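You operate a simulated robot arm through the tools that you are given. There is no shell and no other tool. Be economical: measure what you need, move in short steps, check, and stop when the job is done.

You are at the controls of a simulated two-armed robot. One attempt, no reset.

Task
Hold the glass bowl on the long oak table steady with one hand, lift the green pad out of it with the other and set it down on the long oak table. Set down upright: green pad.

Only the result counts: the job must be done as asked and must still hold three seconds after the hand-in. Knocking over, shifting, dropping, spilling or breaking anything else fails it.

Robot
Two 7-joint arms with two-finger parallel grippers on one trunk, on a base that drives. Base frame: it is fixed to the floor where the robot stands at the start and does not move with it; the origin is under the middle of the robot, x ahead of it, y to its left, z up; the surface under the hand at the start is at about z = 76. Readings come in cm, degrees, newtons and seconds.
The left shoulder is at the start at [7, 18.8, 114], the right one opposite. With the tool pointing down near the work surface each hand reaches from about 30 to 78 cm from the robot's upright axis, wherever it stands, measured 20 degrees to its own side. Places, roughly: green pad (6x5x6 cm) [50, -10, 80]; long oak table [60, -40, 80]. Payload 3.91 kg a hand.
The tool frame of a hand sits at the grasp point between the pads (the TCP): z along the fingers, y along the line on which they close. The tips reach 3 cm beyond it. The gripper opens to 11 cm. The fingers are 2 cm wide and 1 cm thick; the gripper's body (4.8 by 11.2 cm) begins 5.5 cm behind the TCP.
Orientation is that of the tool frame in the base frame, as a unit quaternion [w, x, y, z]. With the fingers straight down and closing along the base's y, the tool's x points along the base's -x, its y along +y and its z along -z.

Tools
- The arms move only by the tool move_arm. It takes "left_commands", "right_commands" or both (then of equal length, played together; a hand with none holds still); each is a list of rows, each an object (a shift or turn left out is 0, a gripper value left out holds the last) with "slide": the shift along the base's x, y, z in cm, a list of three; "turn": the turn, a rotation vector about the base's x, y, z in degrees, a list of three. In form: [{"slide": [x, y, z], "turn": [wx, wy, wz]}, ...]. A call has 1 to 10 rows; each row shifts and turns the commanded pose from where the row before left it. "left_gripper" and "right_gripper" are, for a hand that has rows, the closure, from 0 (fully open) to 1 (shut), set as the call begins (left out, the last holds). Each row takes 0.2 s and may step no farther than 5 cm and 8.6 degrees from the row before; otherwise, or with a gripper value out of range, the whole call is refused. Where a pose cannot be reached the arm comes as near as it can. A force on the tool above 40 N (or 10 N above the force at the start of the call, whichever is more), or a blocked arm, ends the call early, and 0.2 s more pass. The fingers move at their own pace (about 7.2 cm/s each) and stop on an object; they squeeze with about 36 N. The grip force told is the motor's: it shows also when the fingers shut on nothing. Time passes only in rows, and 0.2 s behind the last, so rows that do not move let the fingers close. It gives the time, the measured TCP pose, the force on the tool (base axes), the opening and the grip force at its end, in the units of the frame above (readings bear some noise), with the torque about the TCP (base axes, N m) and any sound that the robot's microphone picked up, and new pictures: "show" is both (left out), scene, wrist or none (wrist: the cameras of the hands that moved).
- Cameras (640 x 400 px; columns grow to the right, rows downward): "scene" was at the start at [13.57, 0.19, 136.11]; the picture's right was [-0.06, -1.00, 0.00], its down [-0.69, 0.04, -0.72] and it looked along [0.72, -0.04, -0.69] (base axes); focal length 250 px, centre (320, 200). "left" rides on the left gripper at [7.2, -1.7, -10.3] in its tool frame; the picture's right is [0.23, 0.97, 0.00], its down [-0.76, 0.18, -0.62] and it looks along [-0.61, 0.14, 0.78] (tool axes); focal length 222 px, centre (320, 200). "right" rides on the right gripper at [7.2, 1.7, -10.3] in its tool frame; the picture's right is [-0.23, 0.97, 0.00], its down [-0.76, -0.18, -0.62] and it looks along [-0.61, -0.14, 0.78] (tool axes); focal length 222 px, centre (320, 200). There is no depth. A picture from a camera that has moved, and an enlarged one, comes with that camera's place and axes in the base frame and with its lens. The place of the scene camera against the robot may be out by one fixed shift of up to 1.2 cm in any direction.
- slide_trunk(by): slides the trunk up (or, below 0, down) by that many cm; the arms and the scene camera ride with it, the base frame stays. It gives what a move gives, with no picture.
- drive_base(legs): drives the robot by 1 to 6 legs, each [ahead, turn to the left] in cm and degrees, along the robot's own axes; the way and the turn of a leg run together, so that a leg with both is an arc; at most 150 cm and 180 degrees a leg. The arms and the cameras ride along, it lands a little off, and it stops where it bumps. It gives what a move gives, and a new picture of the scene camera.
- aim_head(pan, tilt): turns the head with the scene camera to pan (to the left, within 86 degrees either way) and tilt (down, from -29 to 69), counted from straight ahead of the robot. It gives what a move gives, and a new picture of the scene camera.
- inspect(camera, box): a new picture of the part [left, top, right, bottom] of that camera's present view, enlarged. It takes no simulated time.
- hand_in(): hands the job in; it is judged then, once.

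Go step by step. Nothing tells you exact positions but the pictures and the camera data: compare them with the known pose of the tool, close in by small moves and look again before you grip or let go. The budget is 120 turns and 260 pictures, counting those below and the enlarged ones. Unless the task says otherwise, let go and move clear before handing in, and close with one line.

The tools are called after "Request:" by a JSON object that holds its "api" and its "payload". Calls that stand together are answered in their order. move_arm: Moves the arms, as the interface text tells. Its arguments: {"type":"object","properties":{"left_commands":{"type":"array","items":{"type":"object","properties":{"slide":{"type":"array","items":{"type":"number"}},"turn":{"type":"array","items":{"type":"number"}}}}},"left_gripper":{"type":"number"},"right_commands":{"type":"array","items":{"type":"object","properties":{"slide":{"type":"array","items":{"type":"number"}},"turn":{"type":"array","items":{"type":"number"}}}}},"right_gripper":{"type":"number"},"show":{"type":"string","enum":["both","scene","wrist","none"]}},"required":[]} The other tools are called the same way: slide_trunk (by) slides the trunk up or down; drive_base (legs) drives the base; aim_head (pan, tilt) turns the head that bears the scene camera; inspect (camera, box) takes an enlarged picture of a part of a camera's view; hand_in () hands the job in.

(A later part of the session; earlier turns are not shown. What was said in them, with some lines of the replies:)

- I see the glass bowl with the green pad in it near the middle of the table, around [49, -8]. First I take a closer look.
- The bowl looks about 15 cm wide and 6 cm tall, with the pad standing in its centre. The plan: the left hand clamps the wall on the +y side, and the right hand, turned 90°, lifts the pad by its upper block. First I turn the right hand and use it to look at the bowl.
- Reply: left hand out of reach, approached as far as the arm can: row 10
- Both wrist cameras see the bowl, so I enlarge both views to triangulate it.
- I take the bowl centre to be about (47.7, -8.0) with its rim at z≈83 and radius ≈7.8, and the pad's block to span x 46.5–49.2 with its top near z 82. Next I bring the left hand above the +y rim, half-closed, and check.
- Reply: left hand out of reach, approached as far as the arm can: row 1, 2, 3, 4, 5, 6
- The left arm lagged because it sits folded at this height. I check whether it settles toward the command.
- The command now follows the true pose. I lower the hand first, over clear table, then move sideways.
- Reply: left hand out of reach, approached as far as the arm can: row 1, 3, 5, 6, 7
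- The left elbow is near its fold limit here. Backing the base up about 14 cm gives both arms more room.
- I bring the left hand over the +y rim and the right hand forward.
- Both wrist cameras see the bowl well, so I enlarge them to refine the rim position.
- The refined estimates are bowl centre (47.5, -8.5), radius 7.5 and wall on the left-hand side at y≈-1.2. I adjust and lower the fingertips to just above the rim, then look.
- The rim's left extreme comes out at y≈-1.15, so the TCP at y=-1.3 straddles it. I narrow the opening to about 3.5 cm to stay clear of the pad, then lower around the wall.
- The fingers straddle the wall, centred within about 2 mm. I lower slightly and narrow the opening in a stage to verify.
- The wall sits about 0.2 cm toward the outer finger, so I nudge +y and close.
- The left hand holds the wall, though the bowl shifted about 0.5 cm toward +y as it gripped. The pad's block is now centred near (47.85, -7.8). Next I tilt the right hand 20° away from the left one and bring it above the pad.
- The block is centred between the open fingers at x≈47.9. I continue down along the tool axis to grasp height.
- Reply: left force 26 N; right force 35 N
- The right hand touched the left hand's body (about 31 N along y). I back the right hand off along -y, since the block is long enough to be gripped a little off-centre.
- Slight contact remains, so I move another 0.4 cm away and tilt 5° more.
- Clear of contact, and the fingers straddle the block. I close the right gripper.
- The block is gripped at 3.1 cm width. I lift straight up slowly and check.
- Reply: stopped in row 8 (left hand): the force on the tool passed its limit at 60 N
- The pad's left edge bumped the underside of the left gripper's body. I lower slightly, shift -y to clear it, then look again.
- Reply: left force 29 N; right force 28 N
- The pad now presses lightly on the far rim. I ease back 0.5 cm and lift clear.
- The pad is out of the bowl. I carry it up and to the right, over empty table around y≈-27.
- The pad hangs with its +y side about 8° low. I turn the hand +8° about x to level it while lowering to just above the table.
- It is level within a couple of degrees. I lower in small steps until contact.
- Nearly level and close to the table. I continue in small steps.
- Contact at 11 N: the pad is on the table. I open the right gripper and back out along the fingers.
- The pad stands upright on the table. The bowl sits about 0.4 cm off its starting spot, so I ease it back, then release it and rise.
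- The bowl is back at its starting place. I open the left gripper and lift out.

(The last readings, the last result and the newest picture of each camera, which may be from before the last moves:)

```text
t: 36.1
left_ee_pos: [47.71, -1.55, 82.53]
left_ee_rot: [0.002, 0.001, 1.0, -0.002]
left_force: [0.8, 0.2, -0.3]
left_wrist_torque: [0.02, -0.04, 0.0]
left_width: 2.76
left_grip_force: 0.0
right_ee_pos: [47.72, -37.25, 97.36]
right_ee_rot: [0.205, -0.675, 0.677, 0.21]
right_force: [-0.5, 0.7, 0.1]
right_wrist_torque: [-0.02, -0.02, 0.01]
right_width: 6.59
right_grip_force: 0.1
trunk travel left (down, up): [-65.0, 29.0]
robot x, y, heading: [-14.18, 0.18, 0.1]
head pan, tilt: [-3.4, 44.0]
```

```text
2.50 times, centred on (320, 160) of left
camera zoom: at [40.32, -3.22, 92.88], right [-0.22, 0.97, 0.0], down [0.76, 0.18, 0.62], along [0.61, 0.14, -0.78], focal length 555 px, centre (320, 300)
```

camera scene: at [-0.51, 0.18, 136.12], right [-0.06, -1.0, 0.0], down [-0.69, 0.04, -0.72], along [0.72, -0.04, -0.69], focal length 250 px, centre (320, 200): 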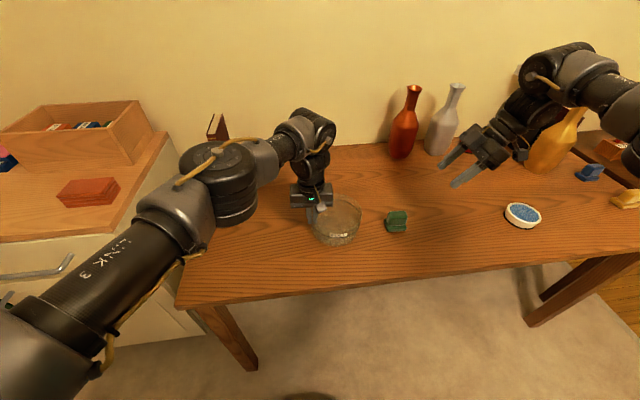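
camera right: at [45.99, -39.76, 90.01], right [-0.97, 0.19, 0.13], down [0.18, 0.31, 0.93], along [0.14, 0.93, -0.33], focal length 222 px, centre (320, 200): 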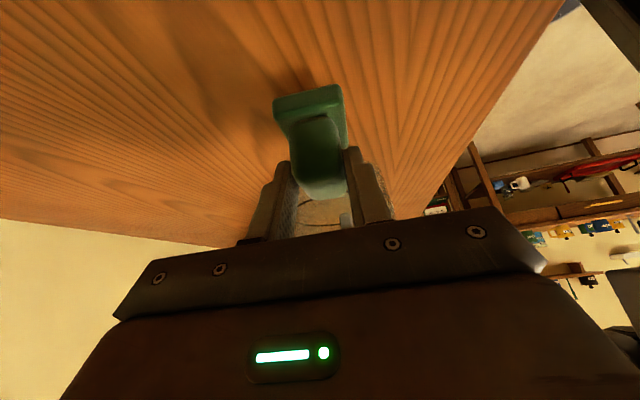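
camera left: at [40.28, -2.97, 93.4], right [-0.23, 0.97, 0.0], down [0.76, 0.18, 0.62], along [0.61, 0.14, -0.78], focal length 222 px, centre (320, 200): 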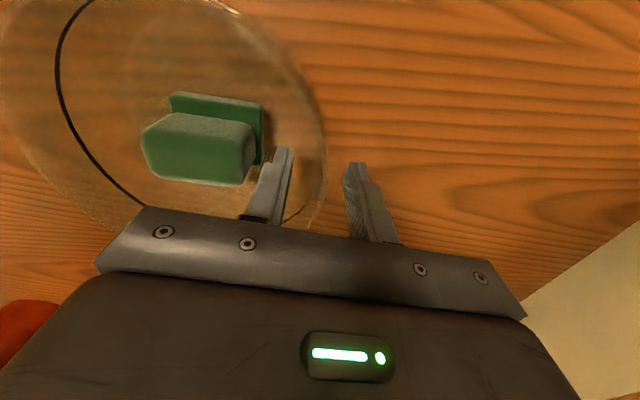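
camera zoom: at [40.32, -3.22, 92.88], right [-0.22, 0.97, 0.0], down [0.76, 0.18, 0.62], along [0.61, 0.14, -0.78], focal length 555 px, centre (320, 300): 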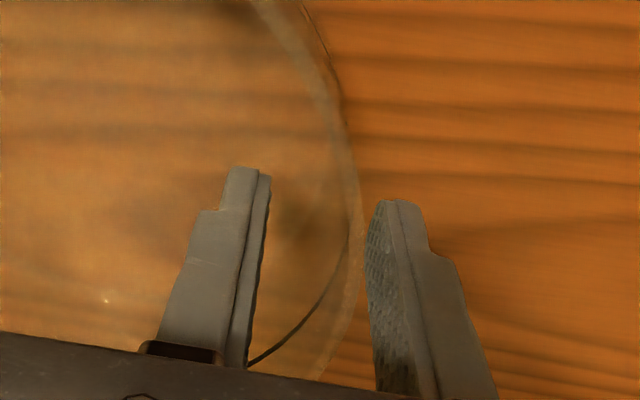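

Request:
{"api": "move_arm", "payload": {"left_commands": [{"slide": [0, 0.4, 0]}, {"slide": [0, 0, 1]}, {"slide": [0, 0, 2]}, {"slide": [0, 0, 2]}, {"slide": [0, 0, 3]}, {"slide": [0, 0, 3]}, {"slide": [0, 3, 0]}, {"slide": [0, 4, 0]}, {"slide": [0, 4, 0]}, {"slide": [0, 0, 0]}], "left_gripper": 0.7, "show": "scene"}}

Request:
{"api": "inspect", "payload": {"camera": "scene", "box": [280, 150, 440, 260]}}

```text
t: 38.3
left_ee_pos: [47.64, 9.76, 93.58]
left_ee_rot: [0.001, 0.0, 1.0, -0.003]
left_force: [0.3, -0.3, 0.5]
left_wrist_torque: [0.01, 0.0, -0.02]
left_width: 3.31
left_grip_force: 0.0
right_ee_pos: [47.8, -37.4, 97.26]
right_ee_rot: [0.204, -0.676, 0.676, 0.21]
right_force: [-0.1, 0.2, -1.1]
right_wrist_torque: [-0.02, -0.02, 0.02]
right_width: 6.6
right_grip_force: 0.0
trunk travel left (down, up): [-65.0, 29.0]
robot x, y, heading: [-13.8, -0.58, 0.2]
head pan, tilt: [-3.4, 44.0]
camera scene: at [-0.43, 0.07, 136.11], right [-0.06, -1.0, 0.0], down [-0.69, 0.04, -0.72], along [0.72, -0.04, -0.7], focal length 250 px, centre (320, 200)
```

scene: 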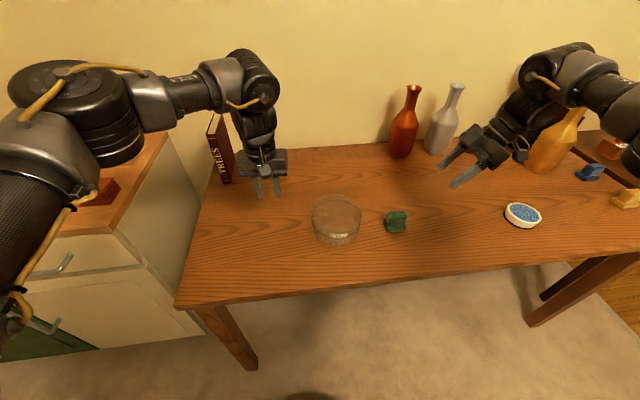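

```text
3.64 times, centred on (360, 205) of scene
camera zoom: at [-0.43, 0.07, 136.11], right [-0.06, -1.0, 0.0], down [-0.69, 0.04, -0.72], along [0.72, -0.04, -0.7], focal length 911 px, centre (174, 182)
```

zoom: 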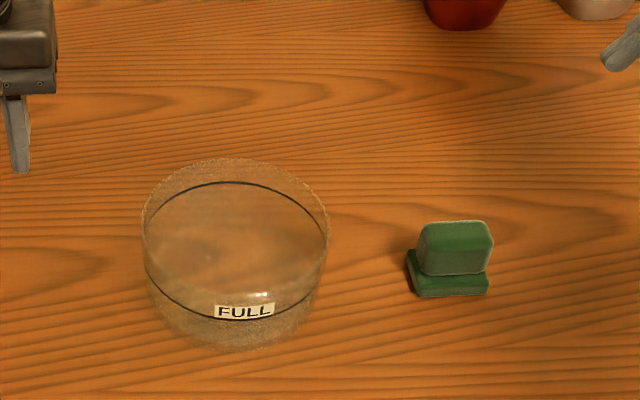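

The bowl is upright at its starting spot, the pad stands upright on the table, and both hands are clear, so I hand in.

Request:
{"api": "hand_in", "payload": {}}

```text
The job is handed in.
```

The green pad is out of the glass bowl and standing upright on the long oak table, to the right of the bowl. I held the bowl with the left hand throughout. It shifted about half a centimetre when I gripped it, and the hands and pad bumped it lightly during the lift. I eased it back to its starting place before letting go, and both hands were clear when I handed in.
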